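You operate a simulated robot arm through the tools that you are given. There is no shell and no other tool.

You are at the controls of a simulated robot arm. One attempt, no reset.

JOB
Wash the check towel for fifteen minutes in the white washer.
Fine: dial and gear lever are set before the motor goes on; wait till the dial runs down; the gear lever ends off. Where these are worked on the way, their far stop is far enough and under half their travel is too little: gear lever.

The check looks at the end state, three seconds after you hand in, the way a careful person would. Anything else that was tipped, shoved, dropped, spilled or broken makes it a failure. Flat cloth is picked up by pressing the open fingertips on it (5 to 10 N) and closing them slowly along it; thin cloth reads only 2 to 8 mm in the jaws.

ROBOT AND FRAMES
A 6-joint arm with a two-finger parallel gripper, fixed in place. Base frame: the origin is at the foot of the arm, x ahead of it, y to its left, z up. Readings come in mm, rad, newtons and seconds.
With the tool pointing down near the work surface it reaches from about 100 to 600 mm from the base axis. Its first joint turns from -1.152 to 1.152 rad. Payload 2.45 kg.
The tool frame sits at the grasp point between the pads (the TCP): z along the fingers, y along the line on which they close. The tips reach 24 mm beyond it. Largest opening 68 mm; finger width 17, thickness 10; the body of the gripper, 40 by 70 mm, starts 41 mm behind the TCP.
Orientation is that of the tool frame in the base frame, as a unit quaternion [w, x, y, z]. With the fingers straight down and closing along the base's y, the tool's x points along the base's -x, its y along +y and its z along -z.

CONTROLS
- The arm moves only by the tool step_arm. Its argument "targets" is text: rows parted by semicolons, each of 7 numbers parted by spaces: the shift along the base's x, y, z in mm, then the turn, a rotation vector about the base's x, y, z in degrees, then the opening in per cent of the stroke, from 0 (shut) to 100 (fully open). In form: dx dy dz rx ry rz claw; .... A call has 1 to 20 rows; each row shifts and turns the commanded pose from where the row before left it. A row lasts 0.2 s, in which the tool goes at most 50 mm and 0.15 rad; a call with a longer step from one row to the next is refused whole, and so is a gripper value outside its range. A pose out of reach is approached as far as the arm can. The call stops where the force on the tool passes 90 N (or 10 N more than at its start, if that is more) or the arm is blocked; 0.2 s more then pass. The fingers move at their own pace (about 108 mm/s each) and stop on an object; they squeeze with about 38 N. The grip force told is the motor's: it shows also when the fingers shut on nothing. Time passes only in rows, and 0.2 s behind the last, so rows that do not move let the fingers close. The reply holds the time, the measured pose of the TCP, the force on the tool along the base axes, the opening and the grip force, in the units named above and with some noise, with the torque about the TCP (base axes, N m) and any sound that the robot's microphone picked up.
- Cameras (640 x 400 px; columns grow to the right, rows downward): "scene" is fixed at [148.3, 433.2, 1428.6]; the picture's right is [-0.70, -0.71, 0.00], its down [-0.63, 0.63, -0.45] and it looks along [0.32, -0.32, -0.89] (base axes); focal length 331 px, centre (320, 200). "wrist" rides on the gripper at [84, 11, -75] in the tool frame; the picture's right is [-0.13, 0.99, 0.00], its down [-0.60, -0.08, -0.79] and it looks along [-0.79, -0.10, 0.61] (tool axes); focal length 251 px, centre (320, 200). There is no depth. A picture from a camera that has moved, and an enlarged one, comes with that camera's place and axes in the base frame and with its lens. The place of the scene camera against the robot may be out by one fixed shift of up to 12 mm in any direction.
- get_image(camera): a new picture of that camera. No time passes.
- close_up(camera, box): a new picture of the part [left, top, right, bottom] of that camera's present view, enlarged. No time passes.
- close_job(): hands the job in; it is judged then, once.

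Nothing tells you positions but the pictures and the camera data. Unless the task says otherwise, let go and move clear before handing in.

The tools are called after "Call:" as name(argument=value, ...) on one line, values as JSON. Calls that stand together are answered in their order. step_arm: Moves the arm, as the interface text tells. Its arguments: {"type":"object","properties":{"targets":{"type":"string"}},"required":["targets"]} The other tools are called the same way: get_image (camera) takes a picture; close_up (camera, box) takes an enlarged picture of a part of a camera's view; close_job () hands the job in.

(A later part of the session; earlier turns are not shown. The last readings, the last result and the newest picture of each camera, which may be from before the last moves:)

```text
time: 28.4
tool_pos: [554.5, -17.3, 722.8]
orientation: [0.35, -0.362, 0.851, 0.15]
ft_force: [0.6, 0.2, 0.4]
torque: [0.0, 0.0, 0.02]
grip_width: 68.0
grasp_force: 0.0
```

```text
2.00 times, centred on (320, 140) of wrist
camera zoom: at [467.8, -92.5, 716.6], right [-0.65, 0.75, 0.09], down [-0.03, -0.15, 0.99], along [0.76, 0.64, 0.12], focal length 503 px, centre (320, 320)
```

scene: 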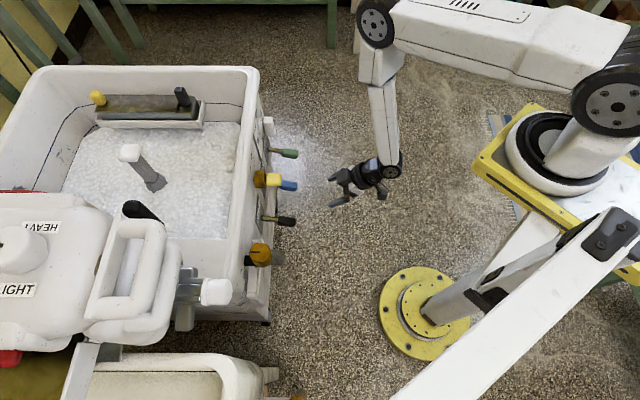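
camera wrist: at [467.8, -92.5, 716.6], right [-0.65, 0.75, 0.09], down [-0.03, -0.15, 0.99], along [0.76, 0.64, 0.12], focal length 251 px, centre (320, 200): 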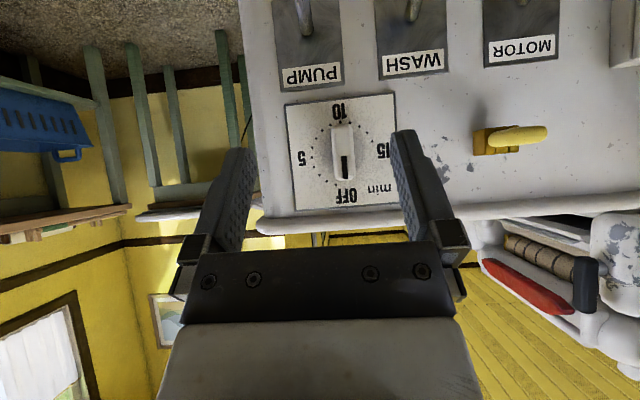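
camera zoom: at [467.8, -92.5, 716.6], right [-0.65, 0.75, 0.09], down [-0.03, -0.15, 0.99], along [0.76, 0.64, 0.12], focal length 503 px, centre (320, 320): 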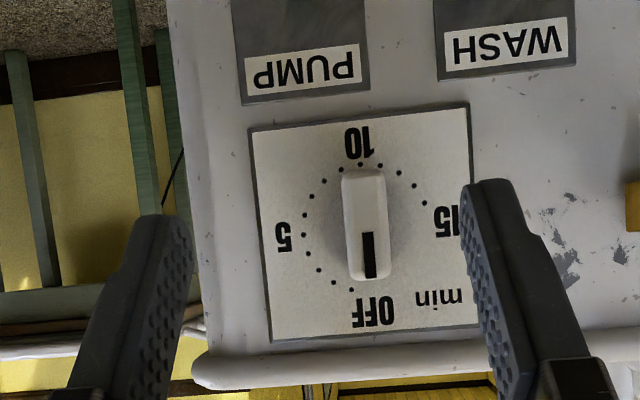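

The dial pointer is at OFF (top of the panel), with 5, 10 and 15 following clockwise as seen from the front. I'll zoom in more to read the exact angle of the 15 mark and the knob's size.

Call:
close_up(camera="wrist", box=[280, 85, 410, 215])

Call:
close_up(camera="scene", box=[240, 100, 320, 150])

```text
3.08 times, centred on (345, 150) of wrist
camera zoom: at [467.8, -92.5, 716.6], right [-0.65, 0.75, 0.09], down [-0.03, -0.15, 0.99], along [0.76, 0.64, 0.12], focal length 774 px, centre (243, 354)
```

zoom: 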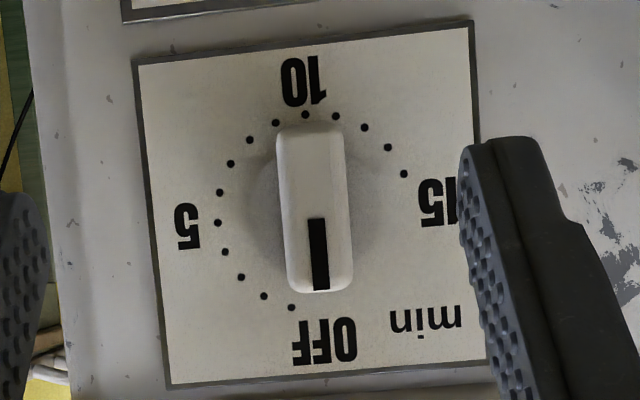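

```text
8.00 times, centred on (280, 125) of scene
camera zoom: at [148.3, 433.2, 1428.6], right [-0.7, -0.71, 0.0], down [-0.63, 0.63, -0.45], along [0.32, -0.32, -0.89], focal length 2649 px, centre (640, 800)
```

zoom: 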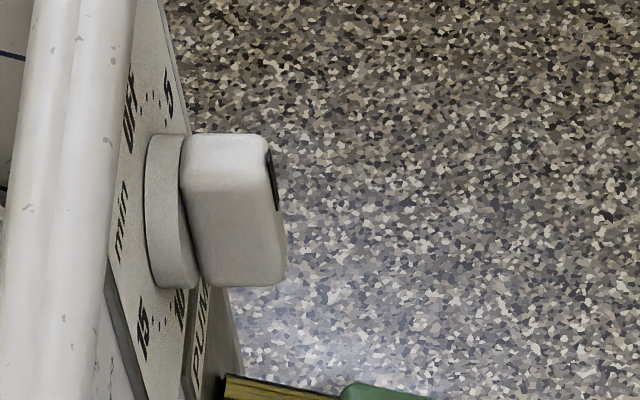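

The pointer sits at OFF and each minute is 18°, so 15 is 270° clockwise from it. First the WASH (gear) lever: its handle is near (568,147,529); I'll move to a pre-grasp in front of it and check.

Call:
step_arm(targets="-3.6 17.65 -19.6 0 0 0 100;-3.6 17.65 -19.6 0 0 0 100;-3.6 17.65 -19.6 0 0 0 100;-3.6 17.65 -19.6 0 0 0 100;-3.6 17.65 -19.6 0 0 0 100;-3.6 17.65 -19.6 0 0 0 100;-3.6 17.65 -19.6 0 0 0 100")

Call:
get_image(camera="wrist")

Call:
get_image(camera="scene")

```text
time: 30.0
tool_pos: [528.7, 107.6, 585.5]
orientation: [0.351, -0.362, 0.851, 0.15]
ft_force: [-0.6, 0.6, 1.0]
torque: [0.0, 0.01, 0.0]
grip_width: 68.0
grasp_force: 0.0
```

```text
taken
camera wrist: at [441.7, 32.0, 578.7], right [-0.65, 0.75, 0.09], down [-0.03, -0.15, 0.99], along [0.76, 0.64, 0.12], focal length 251 px, centre (320, 200)
```

wrist: 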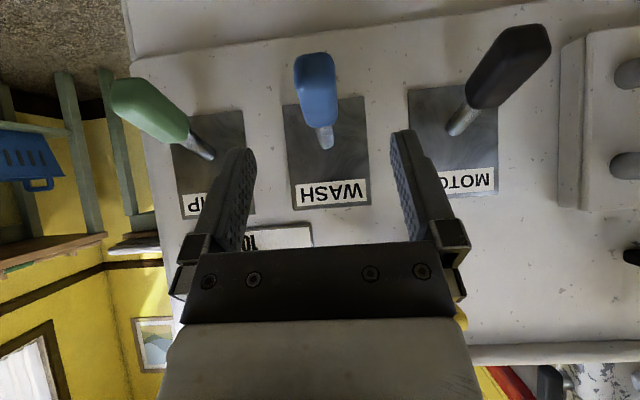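

```text
taken
```

scene: 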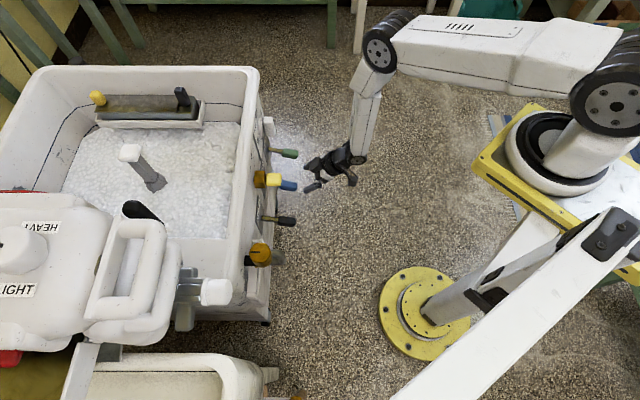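

The WASH handle is nicely centred between the fingers; triangulated centre is about (575,150,525). I'll advance along the finger direction onto it with the jaws open.

Call:
step_arm(targets="9.2 8 -11.8 0 0 0 100;9.2 8 -11.8 0 0 0 100;9.2 8 -11.8 0 0 0 100;9.2 8 -11.8 0 0 0 100;9.2 8 -11.8 0 0 0 100;0 0 0 0 0 0 100")

Call:
get_image(camera="wrist")

Call:
close_up(camera="scene", box=[240, 120, 360, 220])

```text
time: 31.4
tool_pos: [575.2, 146.8, 526.3]
orientation: [0.351, -0.361, 0.85, 0.151]
ft_force: [0.0, 0.2, 0.1]
torque: [-0.02, 0.02, 0.0]
grip_width: 68.3
grasp_force: 0.1
```

```text
taken
camera wrist: at [488.3, 72.4, 521.0], right [-0.65, 0.75, 0.09], down [-0.03, -0.15, 0.99], along [0.76, 0.64, 0.12], focal length 251 px, centre (320, 200)
```

wrist: 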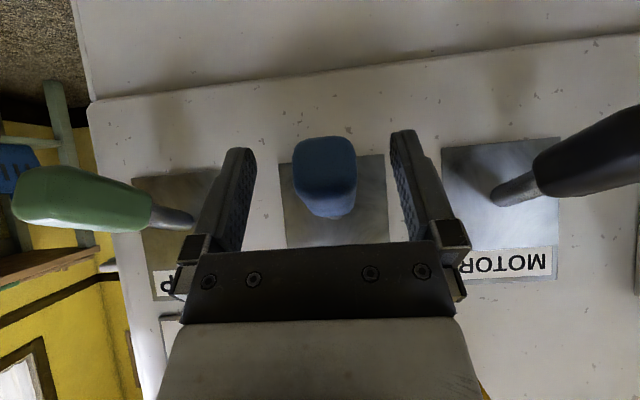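

```text
4.00 times, centred on (300, 170) of scene
camera zoom: at [148.3, 433.2, 1428.6], right [-0.7, -0.71, 0.0], down [-0.63, 0.63, -0.45], along [0.32, -0.32, -0.89], focal length 1325 px, centre (400, 320)
```

zoom: 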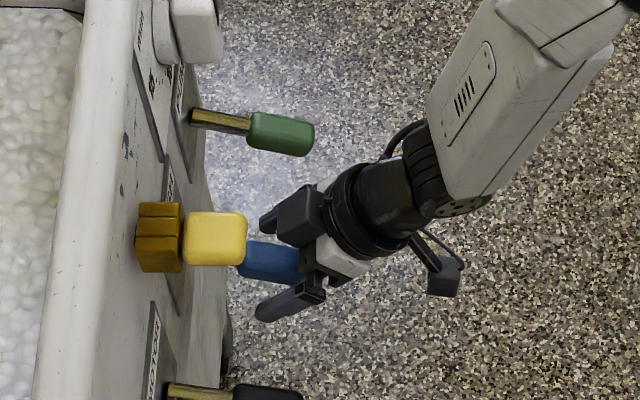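

The blue handle is between the jaws. I'll close on it now.

Call:
step_arm(targets="0 0 0 0 0 0 50;0 0 0 0 0 0 30;0 0 0 0 0 0 0;0 0 0 0 0 0 0")

Call:
get_image(camera="wrist")

```text
time: 32.4
tool_pos: [574.3, 149.8, 527.9]
orientation: [0.351, -0.363, 0.85, 0.152]
ft_force: [-24.3, 30.0, 11.9]
torque: [-0.13, -0.37, -1.4]
grip_width: 26.5
grasp_force: 42.1
```

```text
taken
camera wrist: at [486.4, 74.2, 520.7], right [-0.65, 0.75, 0.1], down [-0.03, -0.15, 0.99], along [0.76, 0.64, 0.12], focal length 251 px, centre (320, 200)
```

wrist: 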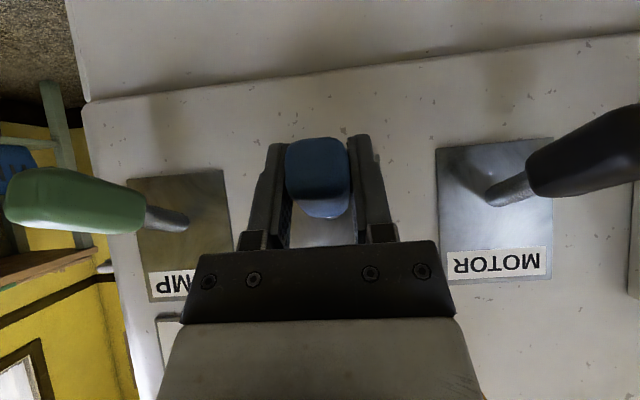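

The jaws hold the handle (26.5 mm) with some sideways load; I'll ease that by a few millimetres and begin lifting the lever.

Call:
step_arm(targets="-2 2 1 0 0 0 0;-1.5 -1.5 8 0 0 0 0;-1.5 -1.5 8 0 0 0 0")

Call:
get_image(camera="wrist")

```text
time: 33.2
tool_pos: [569.4, 145.7, 543.5]
orientation: [0.349, -0.362, 0.851, 0.15]
ft_force: [-5.3, 19.8, -15.2]
torque: [-1.18, 0.44, -1.58]
grip_width: 26.7
grasp_force: 41.4
```

```text
taken
camera wrist: at [482.1, 70.8, 537.5], right [-0.65, 0.75, 0.09], down [-0.03, -0.15, 0.99], along [0.76, 0.64, 0.12], focal length 251 px, centre (320, 200)
```

wrist: 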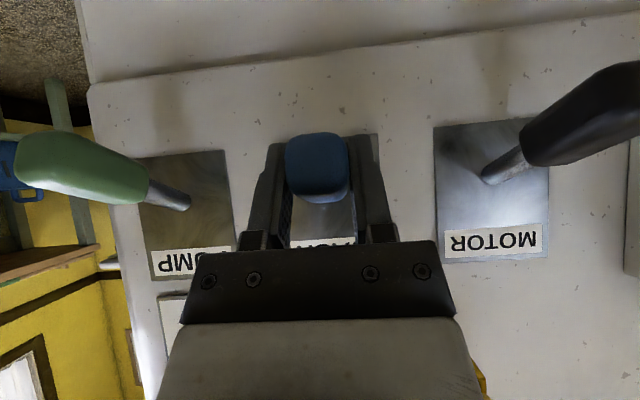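

The lever follows upward with about 15 N resistance. I'll keep lifting along the arc.

Call:
step_arm(targets="-1 1 8 0 0 0 0;0 0 8 0 0 0 0;1.5 1.5 8 0 0 0 0;1.5 1.5 6 0 0 0 0")

Call:
get_image(camera="wrist")

```text
time: 34.2
tool_pos: [570.8, 147.6, 572.6]
orientation: [0.347, -0.359, 0.854, 0.148]
ft_force: [-7.3, -26.2, -10.2]
torque: [-1.16, 0.46, -1.31]
grip_width: 26.2
grasp_force: 42.1
```

```text
taken
camera wrist: at [483.2, 72.7, 567.3], right [-0.65, 0.76, 0.09], down [-0.03, -0.14, 0.99], along [0.76, 0.64, 0.11], focal length 251 px, centre (320, 200)
```

wrist: 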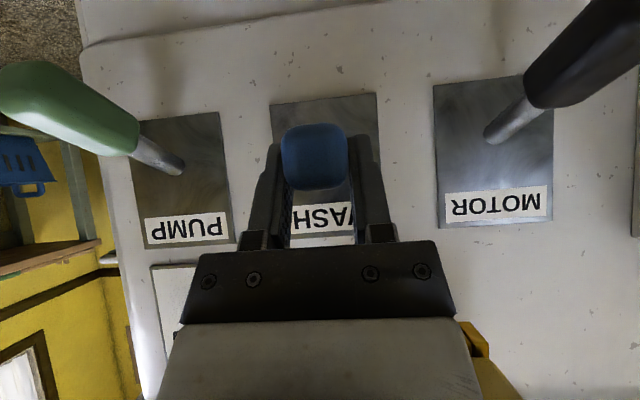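

The handle is now above its pivot level and still moving. I'll continue up in small steps, easing outward a bit, until it reaches its stop.

Call:
step_arm(targets="-1 -1.5 6 0 0 0 0;0 0 6 0 0 0 0;0 0 5 0 0 0 0")

Call:
get_image(camera="wrist")

```text
time: 35.0
tool_pos: [574.7, 149.0, 594.4]
orientation: [0.355, -0.362, 0.849, 0.151]
ft_force: [16.0, 13.1, -19.6]
torque: [-0.77, 0.41, -1.48]
grip_width: 26.4
grasp_force: 41.7
```

```text
taken
camera wrist: at [487.6, 75.6, 586.1], right [-0.65, 0.75, 0.09], down [-0.04, -0.15, 0.99], along [0.76, 0.64, 0.13], focal length 251 px, centre (320, 200)
```

wrist: 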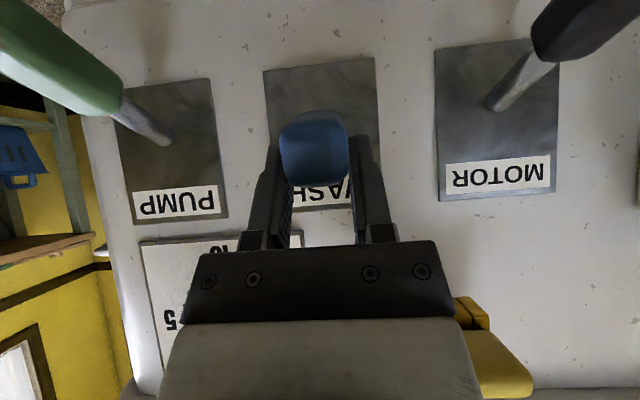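

Lever has travelled about 68 mm at the handle and is still moving, now pulling inward. I'll follow the arc further until it stops.

Call:
step_arm(targets="2.5 2.5 5 0 0 0 0;2.5 2.5 5 0 0 0 0")

Call:
get_image(camera="wrist")

Call:
close_up(camera="scene", box=[240, 120, 360, 220])

```text
time: 35.6
tool_pos: [575.7, 152.2, 599.5]
orientation: [0.348, -0.359, 0.853, 0.149]
ft_force: [9.5, -11.2, -18.0]
torque: [-1.31, 0.52, -1.25]
grip_width: 26.2
grasp_force: 41.1
```

```text
taken
camera wrist: at [488.0, 77.2, 594.0], right [-0.65, 0.76, 0.09], down [-0.03, -0.15, 0.99], along [0.76, 0.64, 0.12], focal length 251 px, centre (320, 200)
```

wrist: 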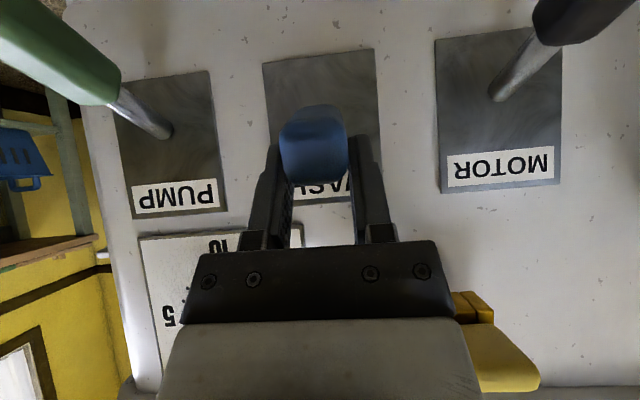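

```text
4.00 times, centred on (300, 170) of scene
camera zoom: at [148.8, 433.1, 1428.5], right [-0.7, -0.71, 0.0], down [-0.63, 0.63, -0.45], along [0.32, -0.32, -0.89], focal length 1325 px, centre (400, 320)
```

zoom: 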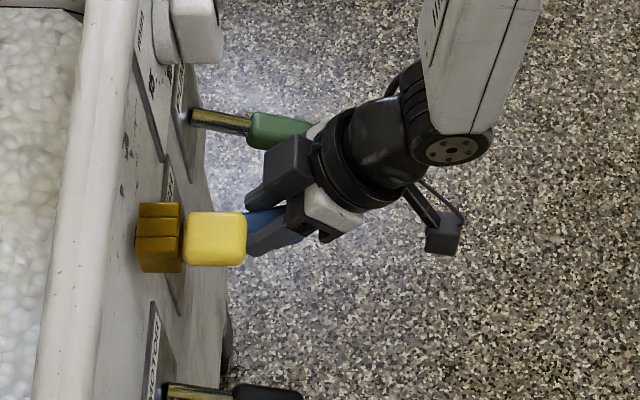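

No sharp stop yet; force stays around 20 N. A few more small arc steps.

Call:
step_arm(targets="1.5 2 4 0 0 0 0;1.5 2 4 0 0 0 0;0 0 0 0 0 0 0")

```text
time: 36.4
tool_pos: [576.6, 153.6, 605.3]
orientation: [0.344, -0.36, 0.855, 0.147]
ft_force: [2.2, -34.4, -25.5]
torque: [-0.66, 0.02, -0.88]
grip_width: 25.6
grasp_force: 41.6
```

Force is building (about 40 N), maybe the stop. I'll look at the lever now.

Call:
get_image(camera="wrist")

Call:
close_up(camera="wrist", box=[220, 40, 420, 240])

```text
taken
camera wrist: at [489.6, 79.2, 601.2], right [-0.64, 0.76, 0.09], down [-0.02, -0.14, 0.99], along [0.76, 0.64, 0.11], focal length 251 px, centre (320, 200)
```

wrist: 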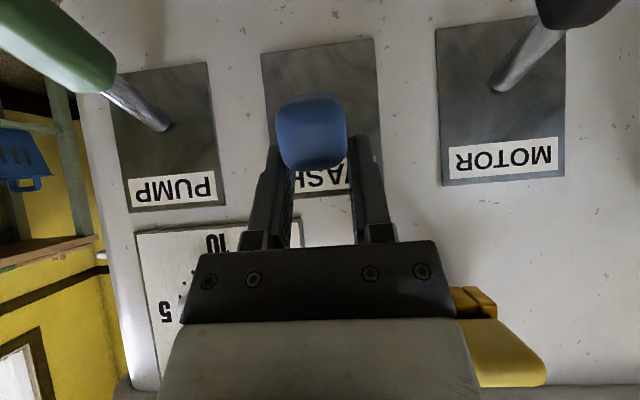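

```text
2.00 times, centred on (320, 140) of wrist
camera zoom: at [489.6, 79.2, 601.2], right [-0.64, 0.76, 0.09], down [-0.02, -0.14, 0.99], along [0.76, 0.64, 0.11], focal length 503 px, centre (320, 320)
```

zoom: 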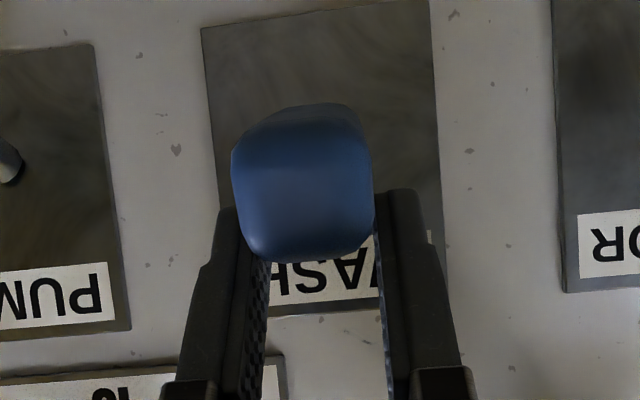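

The jaws have slid to the handle's tip, so the lever has met its upper stop (about +20°, mirrored from the −20° start). I'll open, back off and check that it stays up.

Call:
step_arm(targets="0 0 0 0 0 0 60;0 0 0 0 0 0 100;-5 -5 7 0 0 0 100;-8 -8 11 0 0 0 100;-8 -8 11 0 0 0 100;-8 -8 11 0 0 0 100;-8 -8 11 0 0 0 100;-8 -8 5 0 0 0 100")

Call:
get_image(camera="wrist")

Call:
get_image(camera="scene")

```text
time: 38.2
tool_pos: [533.1, 111.3, 666.0]
orientation: [0.351, -0.362, 0.85, 0.151]
ft_force: [0.3, -0.4, 0.6]
torque: [0.03, -0.02, 0.01]
grip_width: 67.9
grasp_force: 0.0
```

```text
taken
camera wrist: at [447.1, 37.3, 659.3], right [-0.65, 0.75, 0.09], down [-0.03, -0.15, 0.99], along [0.76, 0.64, 0.12], focal length 251 px, centre (320, 200)
```

wrist: 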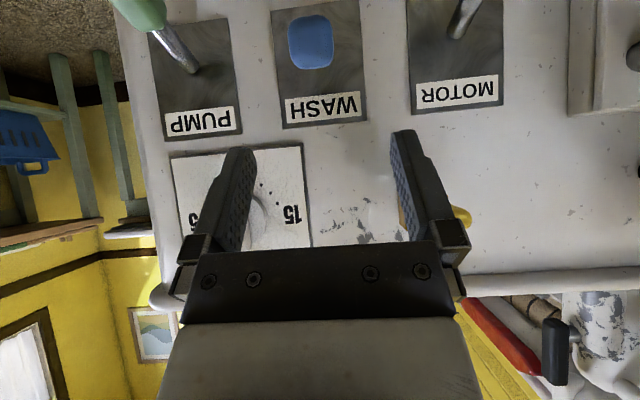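

```text
taken
```

scene: 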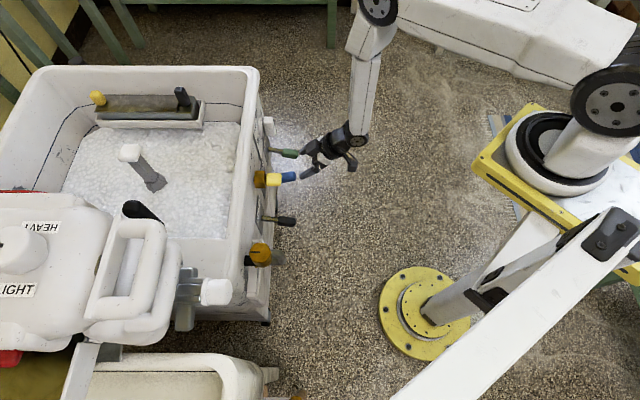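

The WASH lever stays up at its stop. Next the dial: its axis is at about t≈400 along the panel, z≈701; I'll bring the fingers level in front of it with the jaws open across the wing.

Call:
step_arm(targets="13.8 -8.2 5.8 5.4 -5.18 0 100;13.8 -8.2 5.8 5.4 -5.18 0 100;13.8 -8.2 5.8 5.4 -5.18 0 100;13.8 -8.1 5.8 5.4 -5.18 0 100;13.8 -8.1 5.8 5.4 -5.18 0 100;14 -8.1 6 5.4 -5.18 0 100")

Call:
get_image(camera="wrist")

Call:
get_image(camera="scene")

```text
time: 39.6
tool_pos: [616.8, 62.8, 700.9]
orientation: [0.649, -0.277, 0.651, 0.279]
ft_force: [-0.4, -0.6, -0.3]
torque: [0.0, 0.0, 0.0]
grip_width: 68.0
grasp_force: 0.1
```

```text
taken
camera wrist: at [556.4, 14.7, 616.8], right [-0.72, 0.69, 0.13], down [-0.49, -0.63, 0.6], along [0.5, 0.37, 0.79], focal length 251 px, centre (320, 200)
```

wrist: 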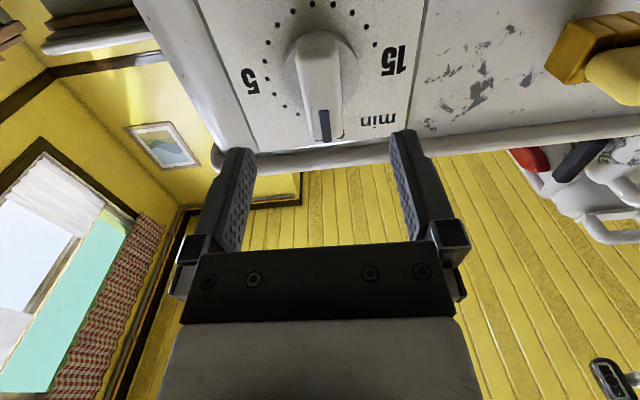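

```text
taken
```

scene: 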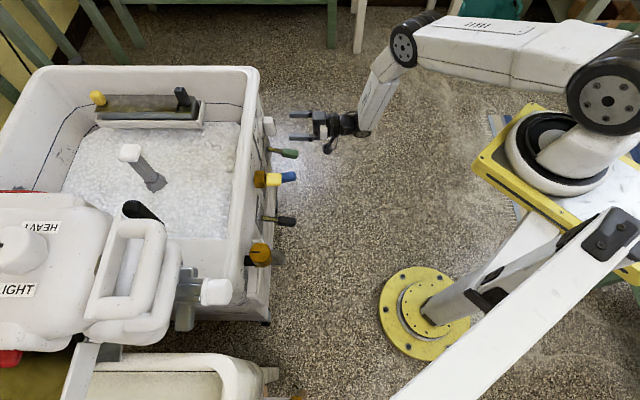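

The dial wing is ahead between the fingers. I'll enlarge to measure its centring and depth before advancing.

Call:
close_up(camera="wrist", box=[240, 0, 420, 160])

Call:
close_up(camera="scene", box=[230, 90, 350, 190])

```text
2.50 times, centred on (330, 80) of wrist
camera zoom: at [556.4, 14.7, 616.8], right [-0.72, 0.69, 0.13], down [-0.49, -0.63, 0.6], along [0.5, 0.37, 0.79], focal length 629 px, centre (295, 500)
```

zoom: 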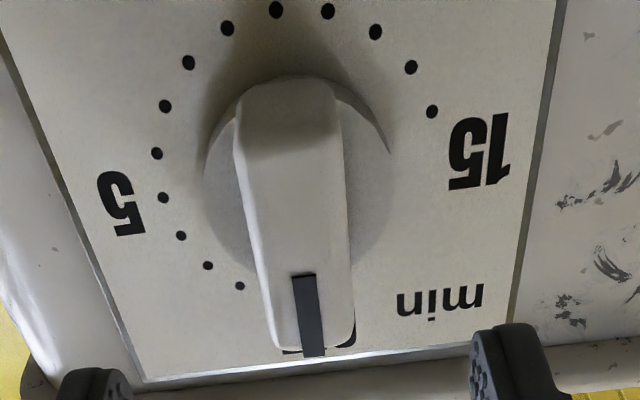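

```text
4.00 times, centred on (290, 140) of scene
camera zoom: at [148.3, 433.2, 1428.6], right [-0.7, -0.71, 0.0], down [-0.63, 0.63, -0.45], along [0.32, -0.32, -0.89], focal length 1325 px, centre (440, 440)
```

zoom: 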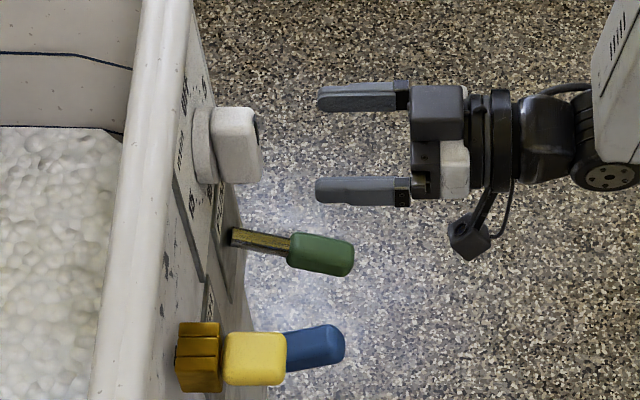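

The wing tip is about 40 mm ahead of the fingertips and almost centred (about 4 mm low, 2 mm to the side). I'll advance 65 mm so the tips overlap the wing without touching its base disc.

Call:
step_arm(targets="7.2 8.0 -1.8 0 0 0 100;7.2 8.0 -1.9 0 0 0 100;7.2 8.0 0 0 0 0 100;7.2 8.0 0 0 0 0 100;7.2 8.0 0 0 0 0 100;0 0 0 0 0 0 100")

Call:
get_image(camera="wrist")

Call:
close_up(camera="scene", box=[230, 90, 350, 190])

```text
time: 41.0
tool_pos: [653.6, 104.6, 697.2]
orientation: [0.649, -0.277, 0.652, 0.278]
ft_force: [0.5, -0.7, 0.1]
torque: [-0.03, 0.02, 0.0]
grip_width: 68.0
grasp_force: 0.1
```

```text
taken
camera wrist: at [591.6, 56.1, 612.5], right [-0.71, 0.69, 0.13], down [-0.49, -0.63, 0.61], along [0.5, 0.37, 0.78], focal length 251 px, centre (320, 200)
```

wrist: 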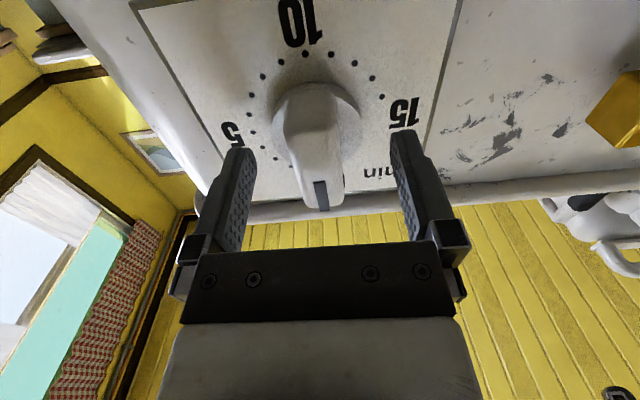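

```text
4.00 times, centred on (290, 140) of scene
camera zoom: at [148.3, 433.2, 1428.6], right [-0.7, -0.71, 0.0], down [-0.63, 0.63, -0.45], along [0.32, -0.32, -0.89], focal length 1325 px, centre (440, 440)
```

zoom: 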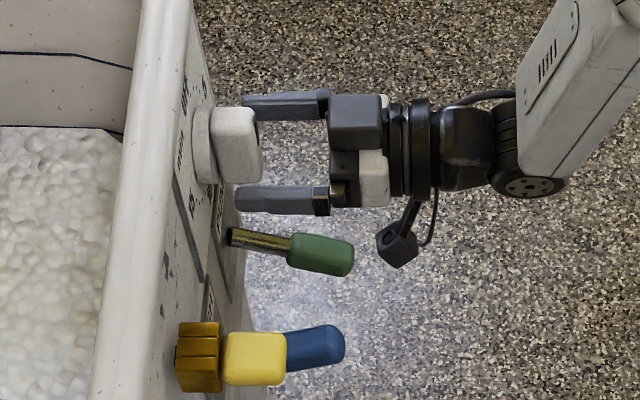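

Alignment looks right with about 17 mm overlap and room before the disc. I'll go 9 mm further and close on the wing.

Call:
step_arm(targets="3.1 3.2 0 0 0 0 100;3.1 3.2 0 0 0 0 100;0 0 0 0 0 0 60;0 0 0 0 0 0 40;0 0 0 0 0 0 0;0 0 0 0 0 0 0")

Call:
get_image(camera="wrist")

```text
time: 42.4
tool_pos: [659.8, 108.3, 697.7]
orientation: [0.65, -0.275, 0.653, 0.276]
ft_force: [10.5, -5.3, -4.4]
torque: [-0.53, 0.57, -1.22]
grip_width: 23.9
grasp_force: 40.0
```

```text
taken
camera wrist: at [598.9, 61.6, 612.8], right [-0.71, 0.69, 0.13], down [-0.49, -0.62, 0.61], along [0.5, 0.37, 0.78], focal length 251 px, centre (320, 200)
```

wrist: 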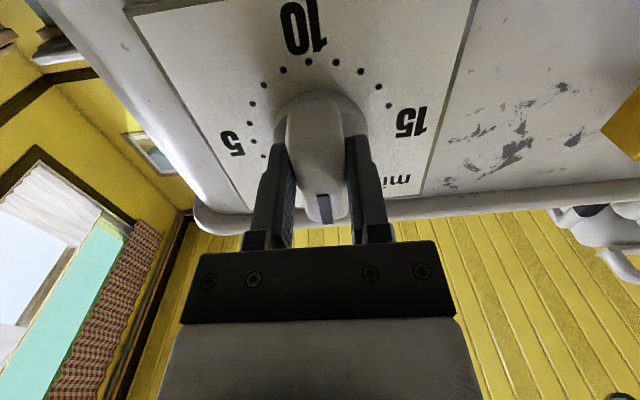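

The wing is held (23.9 mm). I'll start turning clockwise about the panel normal and check the dial follows.

Call:
step_arm(targets="0 0 0 5.52 5.76 0 0;0 0 0 5.52 5.76 0 0;0 0 0 5.52 5.76 0 0")

Call:
get_image(camera="wrist")

```text
time: 43.2
tool_pos: [657.9, 110.7, 696.5]
orientation: [0.576, -0.135, 0.694, 0.409]
ft_force: [-4.8, -6.2, 3.2]
torque: [0.59, -0.6, -1.4]
grip_width: 24.8
grasp_force: 40.2
```

```text
taken
camera wrist: at [573.9, 85.7, 624.9], right [-0.62, 0.59, 0.53], down [-0.32, -0.79, 0.52], along [0.72, 0.15, 0.67], focal length 251 px, centre (320, 200)
```

wrist: 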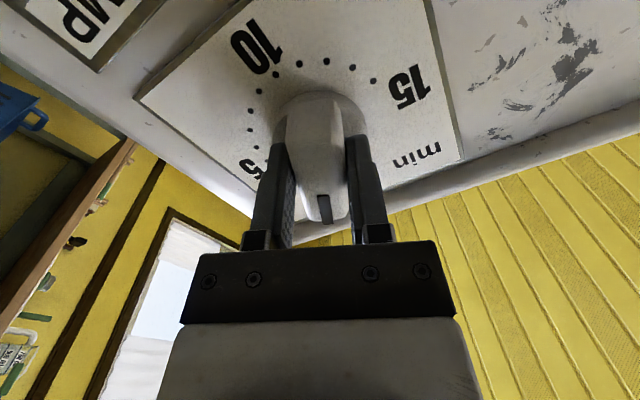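

The dial follows correctly (the 5 is coming toward the pointer), with light torque. I'll continue turning to about 120° from OFF.

Call:
step_arm(targets="0 0 0 5.52 5.76 0 0;0 0 0 5.52 5.76 0 0;0 0 0 5.52 5.76 0 0;0 0 0 5.52 5.76 0 0;0 0 0 5.52 5.76 0 0;0 0 0 5.52 5.76 0 0")

Call:
get_image(camera="wrist")

Call:
get_image(camera="scene")

```text
time: 44.6
tool_pos: [658.3, 113.3, 700.2]
orientation: [0.361, 0.151, 0.687, 0.613]
ft_force: [-42.7, 9.4, 39.5]
torque: [-0.18, -0.27, -0.06]
grip_width: 24.4
grasp_force: 40.3
```

```text
taken
camera wrist: at [544.7, 113.6, 683.2], right [-0.14, 0.12, 0.98], down [-0.1, -0.99, 0.1], along [0.98, -0.09, 0.15], focal length 251 px, centre (320, 200)
```

wrist: 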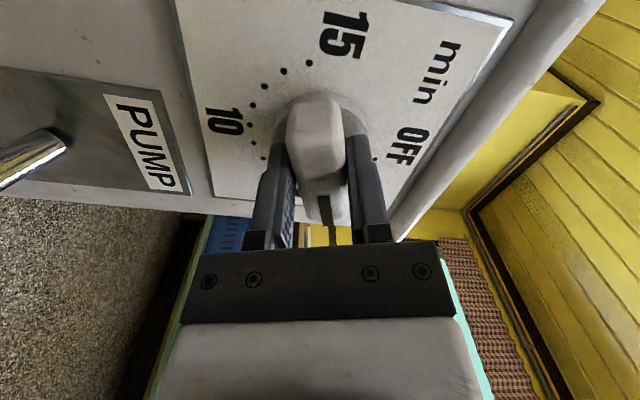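

```text
taken
```

scene: 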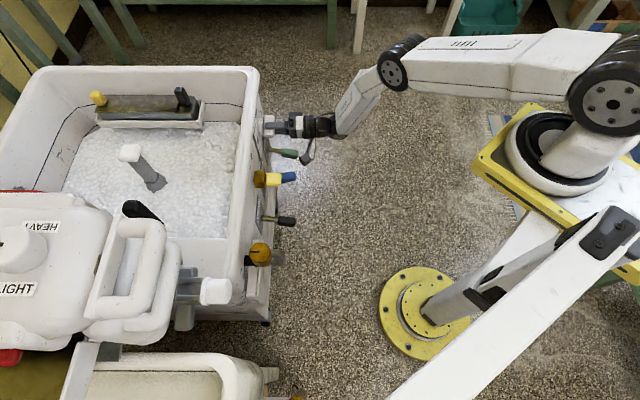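

The dial has turned 72°; a side force has built up since I hold the wing about 3.5 mm off its axis. I'll correct for that offset and go on to 120°.

Call:
step_arm(targets="-1.8 1.7 3 0 0 0 0;0 0 0.5 5.52 5.76 0 0;0 0 0.5 5.52 5.76 0 0;0 0 0.5 5.52 5.76 0 0")

Call:
get_image(camera="wrist")

```text
time: 45.6
tool_pos: [657.6, 112.6, 702.5]
orientation: [0.227, 0.295, 0.642, 0.671]
ft_force: [-13.0, 17.8, 13.0]
torque: [0.12, -0.24, -0.32]
grip_width: 24.0
grasp_force: 40.0
```

```text
taken
camera wrist: at [545.0, 113.7, 721.4], right [0.17, -0.16, 0.97], down [-0.11, -0.98, -0.14], along [0.98, -0.09, -0.18], focal length 251 px, centre (320, 200)
```

wrist: 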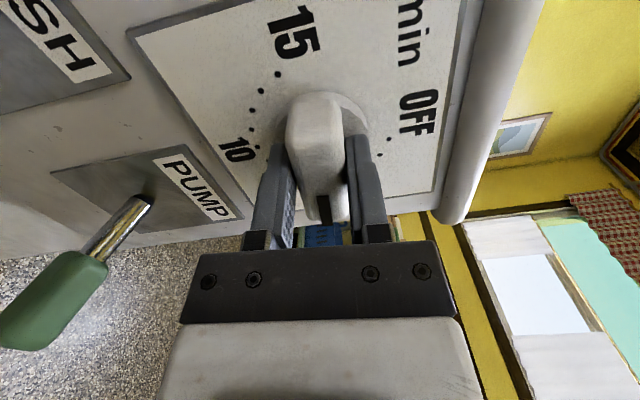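

At 96° now, forces small. Another 24° to reach about 120° before re-gripping.

Call:
step_arm(targets="-0.5 0.5 0.5 5.52 5.76 0 0;0 0 0.5 5.52 5.76 0 0;0 0 0.5 5.52 5.76 0 0;0 0 0 0 0 0 0")

Call:
get_image(camera="wrist")

```text
time: 46.6
tool_pos: [658.7, 112.9, 705.1]
orientation: [0.084, 0.423, 0.565, 0.703]
ft_force: [0.0, 16.0, 9.3]
torque: [0.88, -0.82, 0.14]
grip_width: 24.2
grasp_force: 40.0
```

```text
taken
camera wrist: at [556.2, 103.0, 754.6], right [0.44, -0.42, 0.8], down [-0.19, -0.91, -0.37], along [0.88, 0.01, -0.48], focal length 251 px, centre (320, 200)
```

wrist: 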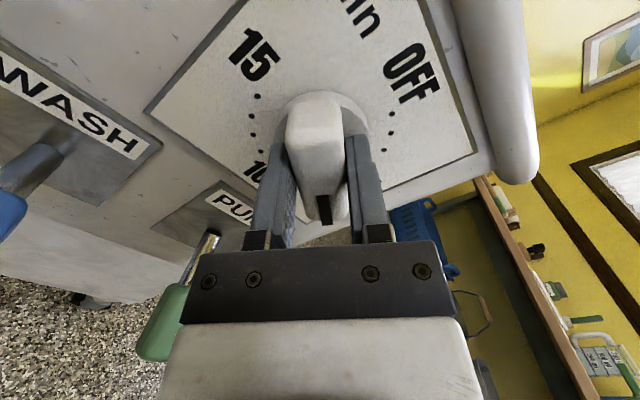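

At 120° with everything calm. I'll open, back off 45 mm, and check whether the dial stays where I left it.

Call:
step_arm(targets="0 0 0 0 0 0 50;0 0 0 0 0 0 100;-10.4 -10.8 0 0 0 0 100;-10.4 -10.8 0 0 0 0 100;-10.4 -10.8 0 0 0 0 100")

Call:
get_image(camera="wrist")

Call:
close_up(camera="wrist", box=[180, 0, 460, 200])

```text
time: 47.8
tool_pos: [626.5, 79.3, 702.0]
orientation: [0.085, 0.422, 0.567, 0.703]
ft_force: [0.5, -0.3, -0.8]
torque: [-0.01, 0.05, -0.04]
grip_width: 68.0
grasp_force: 0.1
```

```text
taken
camera wrist: at [524.8, 70.3, 753.6], right [0.44, -0.42, 0.8], down [-0.2, -0.91, -0.37], along [0.88, 0.01, -0.48], focal length 251 px, centre (320, 200)
```

wrist: 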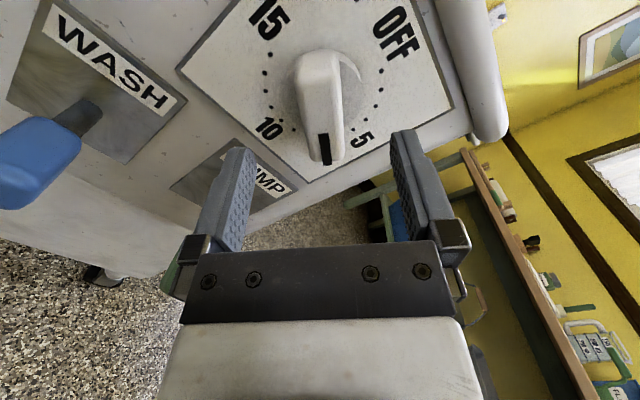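

```text
2.00 times, centred on (320, 100) of wrist
camera zoom: at [524.8, 70.3, 753.6], right [0.44, -0.42, 0.8], down [-0.2, -0.91, -0.37], along [0.88, 0.01, -0.48], focal length 503 px, centre (320, 400)
```

zoom: 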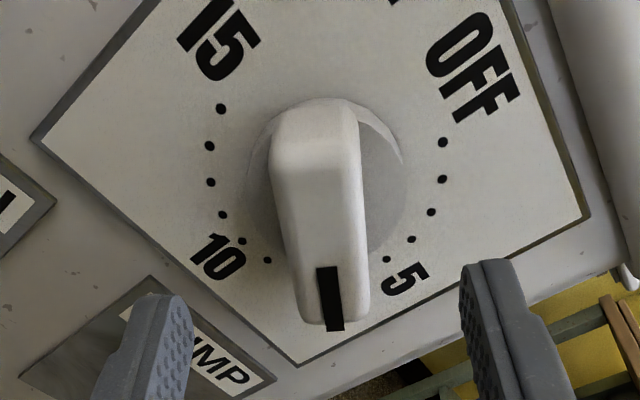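

The dial stays put between 5 and 10. I'll turn the gripper back 180° (to −60°), re-centre on the dial's axis (t≈400.6, z≈701), then re-grip.

Call:
step_arm(targets="3 -2.9 -1 -5.4 -5.64 0 100;0 0 0 -5.4 -5.64 0 100;0 0 0 -5.4 -5.64 0 100;0 0 0 -5.4 -5.64 0 100;0 0 0 -5.4 -5.64 0 100;0 0 0 -5.4 -5.64 0 100;0 0 0 -5.4 -5.64 0 100;0 0 0 -5.4 -5.64 0 100;0 0 0 -5.4 -5.64 0 100;0 0 0 -5.4 -5.64 0 100;0 0 0 -5.4 -5.64 0 100;0 0 0 -5.4 -5.64 0 100;0 0 0 -5.4 -5.64 0 100;0 0 0 -5.4 -5.64 0 100;0 0 0 -5.4 -5.64 0 100;0 0 0 -5.4 -5.64 0 100;0 0 0 -5.4 -5.64 0 100;0 0 0 -5.4 -5.64 0 100;0 0 0 -5.4 -5.64 0 100;0 0 0 -5.4 -5.64 0 100")

Call:
step_arm(targets="0 0 0 -5.4 -5.64 0 100;0 0 0 -5.4 -5.64 0 100;0 0 0 -5.4 -5.64 0 100")

Call:
get_image(camera="wrist")

```text
time: 52.0
tool_pos: [630.2, 76.6, 702.0]
orientation: [0.704, -0.466, 0.532, 0.059]
ft_force: [-0.3, 0.5, 0.4]
torque: [-0.02, -0.01, 0.0]
grip_width: 68.0
grasp_force: 0.1
```

```text
time: 52.8
tool_pos: [628.9, 75.9, 702.6]
orientation: [0.701, -0.565, 0.426, -0.085]
ft_force: [-0.1, -0.1, 0.2]
torque: [0.01, -0.02, -0.03]
grip_width: 67.9
grasp_force: 0.1
```

```text
taken
camera wrist: at [624.5, -25.1, 649.8], right [-0.44, 0.42, -0.79], down [-0.9, -0.24, 0.37], along [-0.03, 0.88, 0.48], focal length 251 px, centre (320, 200)
```

wrist: 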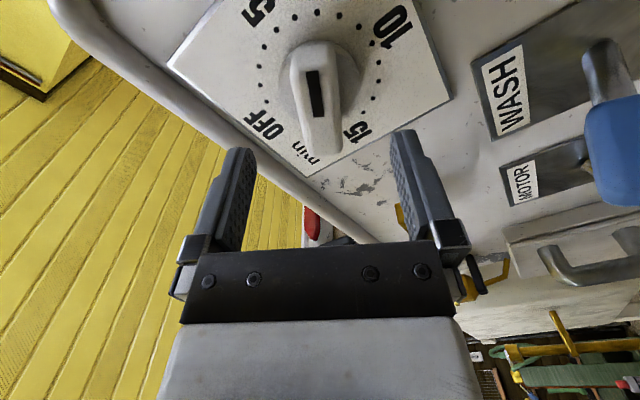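

The gripper is now at −60°, lined up with the wing again. I'll enlarge to check centring before re-gripping.

Call:
close_up(camera="wrist", box=[220, 0, 420, 180])

```text
2.22 times, centred on (320, 90) of wrist
camera zoom: at [624.5, -25.1, 649.8], right [-0.44, 0.42, -0.79], down [-0.9, -0.24, 0.37], along [-0.03, 0.88, 0.48], focal length 559 px, centre (320, 444)
```

zoom: 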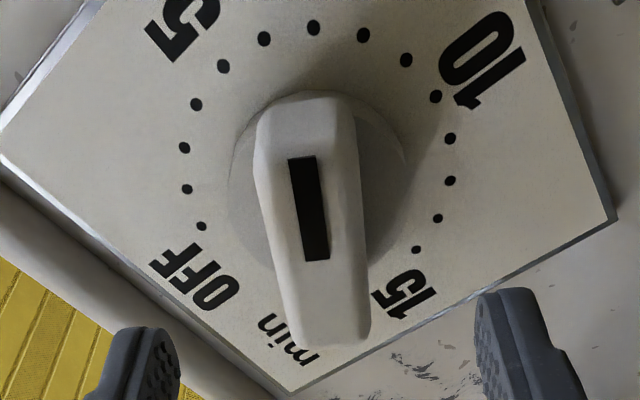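

Centring looks good. I'll advance 47 mm and close on the wing again.

Call:
step_arm(targets="8.1 8.45 0 0 0 0 100;8.1 8.45 0 0 0 0 100;8.1 8.45 0 0 0 0 100;8.1 8.45 0 0 0 0 100;0 0 0 0 0 0 100;0 0 0 0 0 0 50;0 0 0 0 0 0 35;0 0 0 0 0 0 0;0 0 0 0 0 0 0")

Call:
get_image(camera="wrist")

```text
time: 54.8
tool_pos: [662.2, 110.7, 702.4]
orientation: [0.702, -0.564, 0.427, -0.084]
ft_force: [0.7, 3.7, -2.6]
torque: [0.48, -0.52, -0.73]
grip_width: 24.4
grasp_force: 40.1
```

```text
taken
camera wrist: at [657.0, 9.0, 649.8], right [-0.44, 0.42, -0.79], down [-0.9, -0.24, 0.37], along [-0.03, 0.87, 0.48], focal length 251 px, centre (320, 200)
```

wrist: 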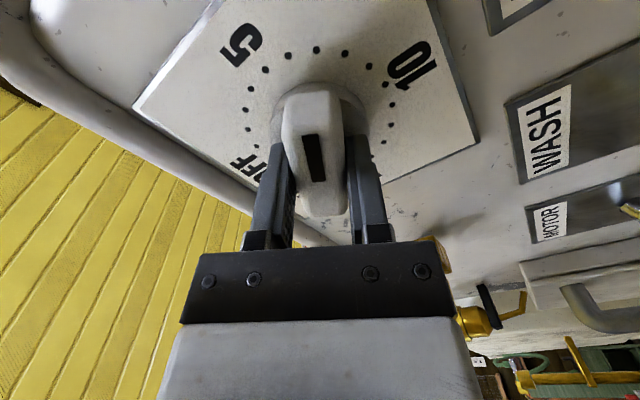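

Good centred grip. Now I'll turn the remaining 150° clockwise, in two parts.

Call:
step_arm(targets="0 0 0 5.44 5.67 0 0;0 0 0 5.44 5.67 0 0;0 0 0 5.44 5.67 0 0;0 0 0 5.44 5.67 0 0;0 0 0 5.44 5.67 0 0;0 0 0 5.44 5.67 0 0;0 0 0 5.44 5.67 0 0;0 0 0 5.44 5.67 0 0;0 0 0 5.44 5.67 0 0;0 0 0 5.44 5.67 0 0")

Call:
get_image(camera="wrist")

```text
time: 57.0
tool_pos: [662.9, 110.2, 702.7]
orientation: [0.595, -0.167, 0.688, 0.381]
ft_force: [4.1, 8.3, 1.2]
torque: [0.24, -0.35, -1.34]
grip_width: 24.2
grasp_force: 40.2
```

```text
taken
camera wrist: at [581.7, 81.1, 625.8], right [-0.65, 0.62, 0.44], down [-0.35, -0.76, 0.55], along [0.68, 0.2, 0.71], focal length 251 px, centre (320, 200)
```

wrist: 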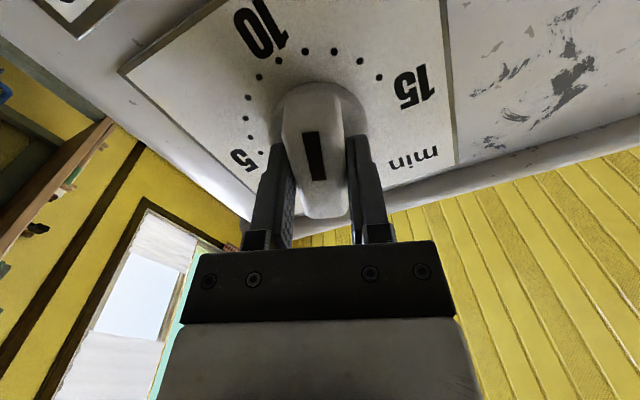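

Turning smoothly with low forces; the pointer is now past 10. I'll finish the rest up to 15.

Call:
step_arm(targets="0 0 0 5.44 5.67 0 0;0 0 0 5.44 5.67 0 0;0 0 0 5.44 5.67 0 0;0 0 0 5.44 5.67 0 0;0 0 0 5.44 5.67 0 0;0 0 0 5.44 5.67 0 0;0 0 0 5.44 5.67 0 0;0 0 0 5.44 5.67 0 0;0 0 0 5.44 5.67 0 0;0 0 0 0 0 0 0")

Call:
get_image(camera="wrist")

Call:
close_up(camera="wrist", box=[220, 0, 460, 240])

```text
time: 59.2
tool_pos: [662.4, 109.1, 701.7]
orientation: [0.264, 0.261, 0.657, 0.656]
ft_force: [9.8, 1.6, -4.2]
torque: [0.02, 0.0, 0.03]
grip_width: 23.9
grasp_force: 39.7
```

```text
taken
camera wrist: at [548.2, 112.9, 711.9], right [0.09, -0.08, 0.99], down [-0.11, -0.99, -0.07], along [0.99, -0.1, -0.1], focal length 251 px, centre (320, 200)
```

wrist: 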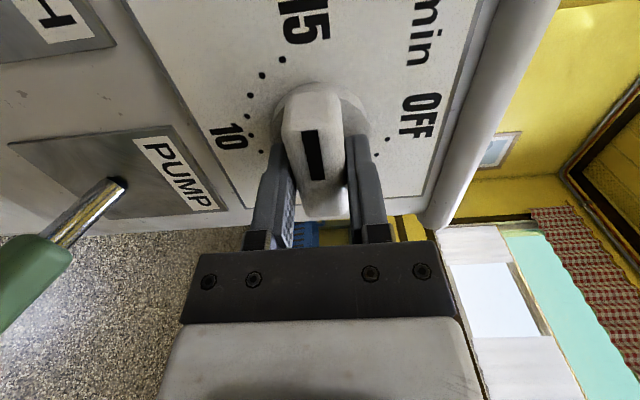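

```text
1.67 times, centred on (340, 120) of wrist
camera zoom: at [548.2, 112.9, 711.9], right [0.09, -0.08, 0.99], down [-0.11, -0.99, -0.07], along [0.99, -0.1, -0.1], focal length 419 px, centre (287, 333)
```

zoom: 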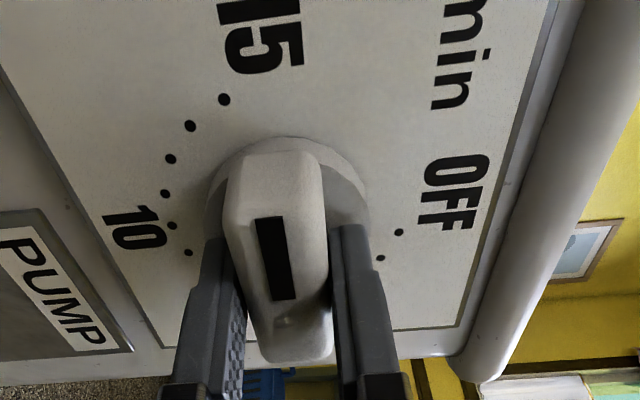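

The wing is level with its pointer toward 15. I'll open, back off 90 mm and verify the setting, then go straight to the motor lever.

Call:
step_arm(targets="0 0 0 0 0 0 50;0 0 0 0 0 0 100;-15.5 -16.2 0 0 0 0 100;-15.5 -16.2 0 0 0 0 100;-15.5 -16.2 0 0 0 0 100;-15.5 -16.2 0 0 0 0 100")

Call:
close_up(camera="wrist", box=[200, 0, 440, 200])

Call:
get_image(camera="wrist")

```text
time: 60.6
tool_pos: [600.1, 44.4, 702.8]
orientation: [0.266, 0.26, 0.658, 0.655]
ft_force: [0.9, -0.3, 0.4]
torque: [0.04, 0.02, 0.01]
grip_width: 68.3
grasp_force: 0.1
```

```text
2.00 times, centred on (320, 100) of wrist
camera zoom: at [485.2, 47.9, 711.8], right [0.09, -0.08, 0.99], down [-0.11, -0.99, -0.07], along [0.99, -0.1, -0.1], focal length 503 px, centre (320, 400)
```

zoom: 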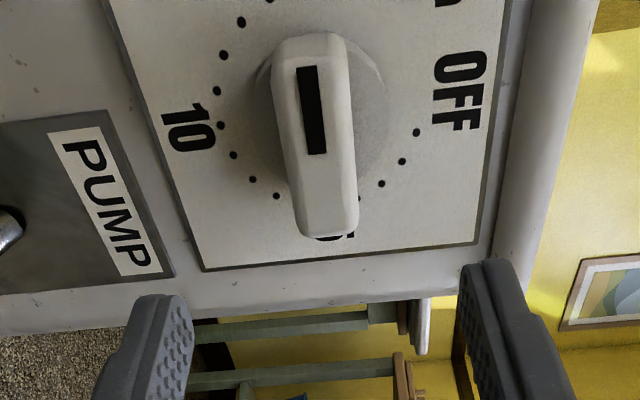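

```text
taken
camera wrist: at [485.2, 47.9, 711.8], right [0.09, -0.08, 0.99], down [-0.11, -0.99, -0.07], along [0.99, -0.1, -0.1], focal length 251 px, centre (320, 200)
```

wrist: 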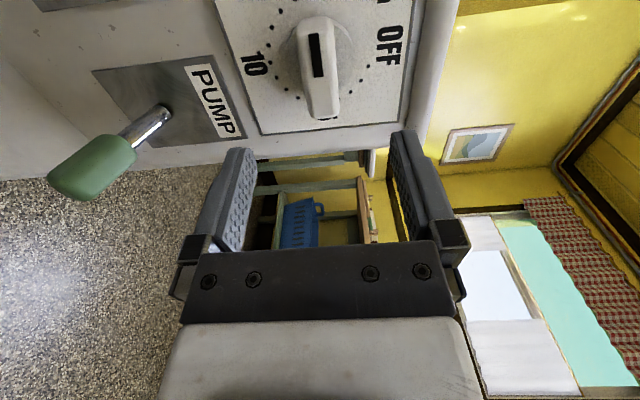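

The pointer lies along the 15 direction, parallel to the plate edges. Now I'll travel to the MOTOR lever's pre-grasp, rolling back and tilting down as I go.

Call:
step_arm(targets="-8.46 8.28 -6.57 -5.18 -5.42 0 100;-8.46 8.28 -6.57 -5.18 -5.42 0 100;-8.46 8.28 -6.57 -5.18 -5.42 0 100;-8.46 8.28 -6.57 -5.18 -5.42 0 100;-8.46 8.28 -6.57 -5.18 -5.42 0 100;-8.46 8.28 -6.57 -5.18 -5.42 0 100;-8.46 8.28 -6.57 -5.18 -5.42 0 100;-8.46 8.28 -6.57 -5.18 -5.42 0 100;-8.46 8.28 -6.57 -5.18 -5.42 0 100;-8.46 8.28 -6.57 -5.18 -5.42 0 100;-8.46 8.28 -6.57 -5.18 -5.42 0 100;-8.46 8.28 -6.57 -5.18 -5.42 0 100;-8.46 8.28 -6.57 -5.4 5.18 0 100;-8.46 8.28 -6.57 -5.4 5.18 0 100;-8.46 8.28 -6.57 -5.4 5.18 0 100;-8.46 8.28 -6.57 -5.4 5.18 0 100;-8.46 8.28 -6.57 -5.4 5.18 0 100;-8.46 8.28 -6.57 -5.4 5.18 0 100")

Call:
get_image(camera="wrist")

Call:
get_image(camera="scene")

```text
time: 64.4
tool_pos: [447.7, 194.9, 582.9]
orientation: [0.351, -0.366, 0.849, 0.15]
ft_force: [0.5, 0.4, 0.7]
torque: [-0.02, -0.04, 0.0]
grip_width: 68.2
grasp_force: 0.0
```

```text
taken
camera wrist: at [360.2, 119.8, 575.9], right [-0.66, 0.75, 0.09], down [-0.04, -0.15, 0.99], along [0.75, 0.65, 0.12], focal length 251 px, centre (320, 200)
```

wrist: 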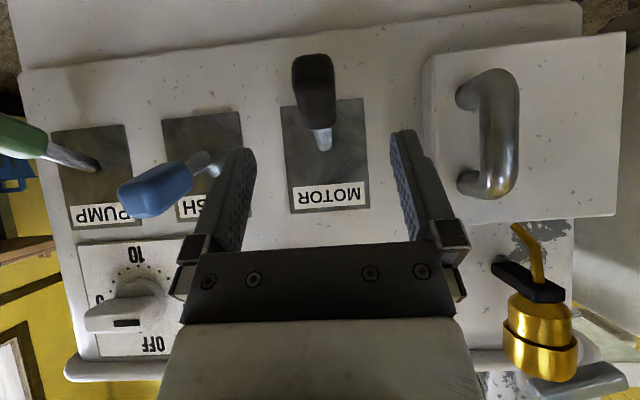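

```text
taken
```

scene: 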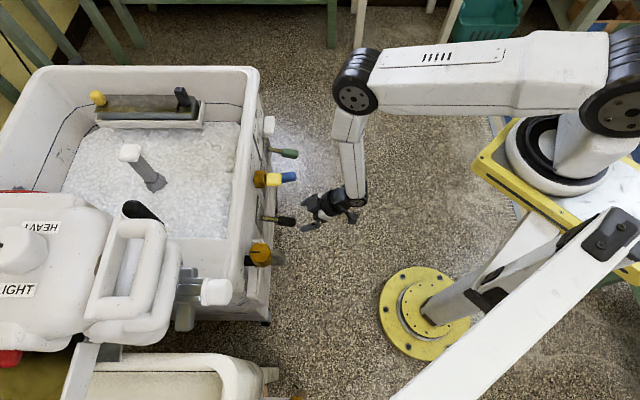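

The MOTOR handle is centred (about 4 mm to one side), WASH stays up and the dial still shows 15. I'll advance onto the handle and close.

Call:
step_arm(targets="8.2 7.5 -11.4 0 0 0 100;8.2 7.5 -11.4 0 0 0 100;8.2 7.5 -11.4 0 0 0 100;8.2 7.5 -11.4 0 0 0 100;8.2 7.5 -11.4 0 0 0 100;0 0 0 0 0 0 100;0 0 0 0 0 0 50;0 0 0 0 0 0 35;0 0 0 0 0 0 0;0 0 0 0 0 0 0")

Call:
get_image(camera="wrist")

```text
time: 66.6
tool_pos: [487.1, 232.5, 525.8]
orientation: [0.352, -0.366, 0.848, 0.151]
ft_force: [-4.6, 11.1, -4.0]
torque: [-0.53, 0.06, -1.56]
grip_width: 26.7
grasp_force: 41.5
```

```text
taken
camera wrist: at [400.8, 157.7, 518.4], right [-0.66, 0.75, 0.09], down [-0.04, -0.15, 0.99], along [0.75, 0.65, 0.13], focal length 251 px, centre (320, 200)
```

wrist: 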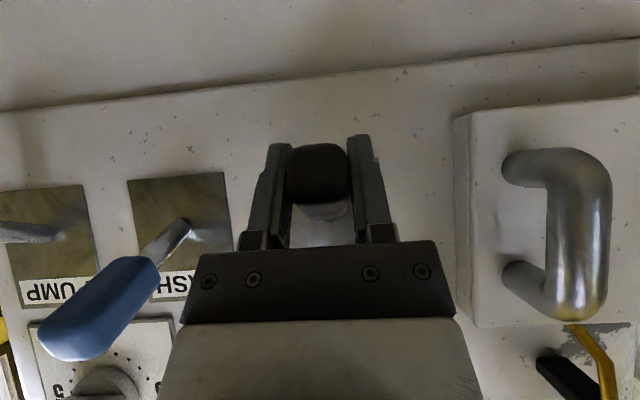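

The black handle is gripped. I'll lift it along the same arc as the WASH lever to switch the motor on.

Call:
step_arm(targets="-2.4 -2.5 8.5 0 0 0 0;-1.5 -1.6 8.5 0 0 0 0;-0.9 -0.9 8.5 0 0 0 0;-0.3 -0.3 8.5 0 0 0 0;0.3 0.3 8.5 0 0 0 0;0.9 0.9 8.5 0 0 0 0;1.5 1.6 8.5 0 0 0 0;2.4 2.5 8.5 0 0 0 0")

Call:
get_image(camera="wrist")

```text
time: 68.4
tool_pos: [485.2, 231.3, 592.3]
orientation: [0.349, -0.366, 0.849, 0.15]
ft_force: [-16.2, 1.5, -9.8]
torque: [-1.15, 0.65, -1.44]
grip_width: 26.5
grasp_force: 41.5
```

```text
taken
camera wrist: at [398.9, 155.8, 585.8], right [-0.66, 0.75, 0.09], down [-0.03, -0.14, 0.99], along [0.75, 0.65, 0.12], focal length 251 px, centre (320, 200)
```

wrist: 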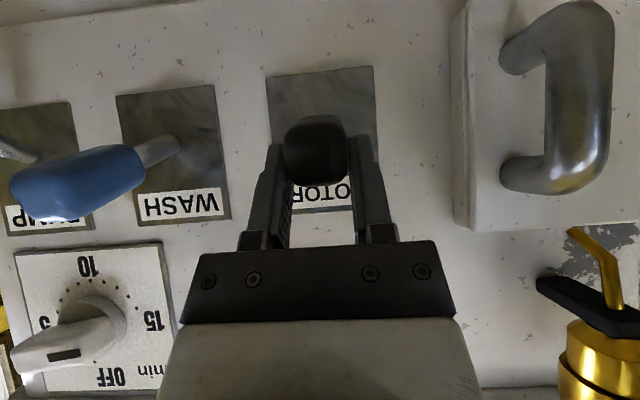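

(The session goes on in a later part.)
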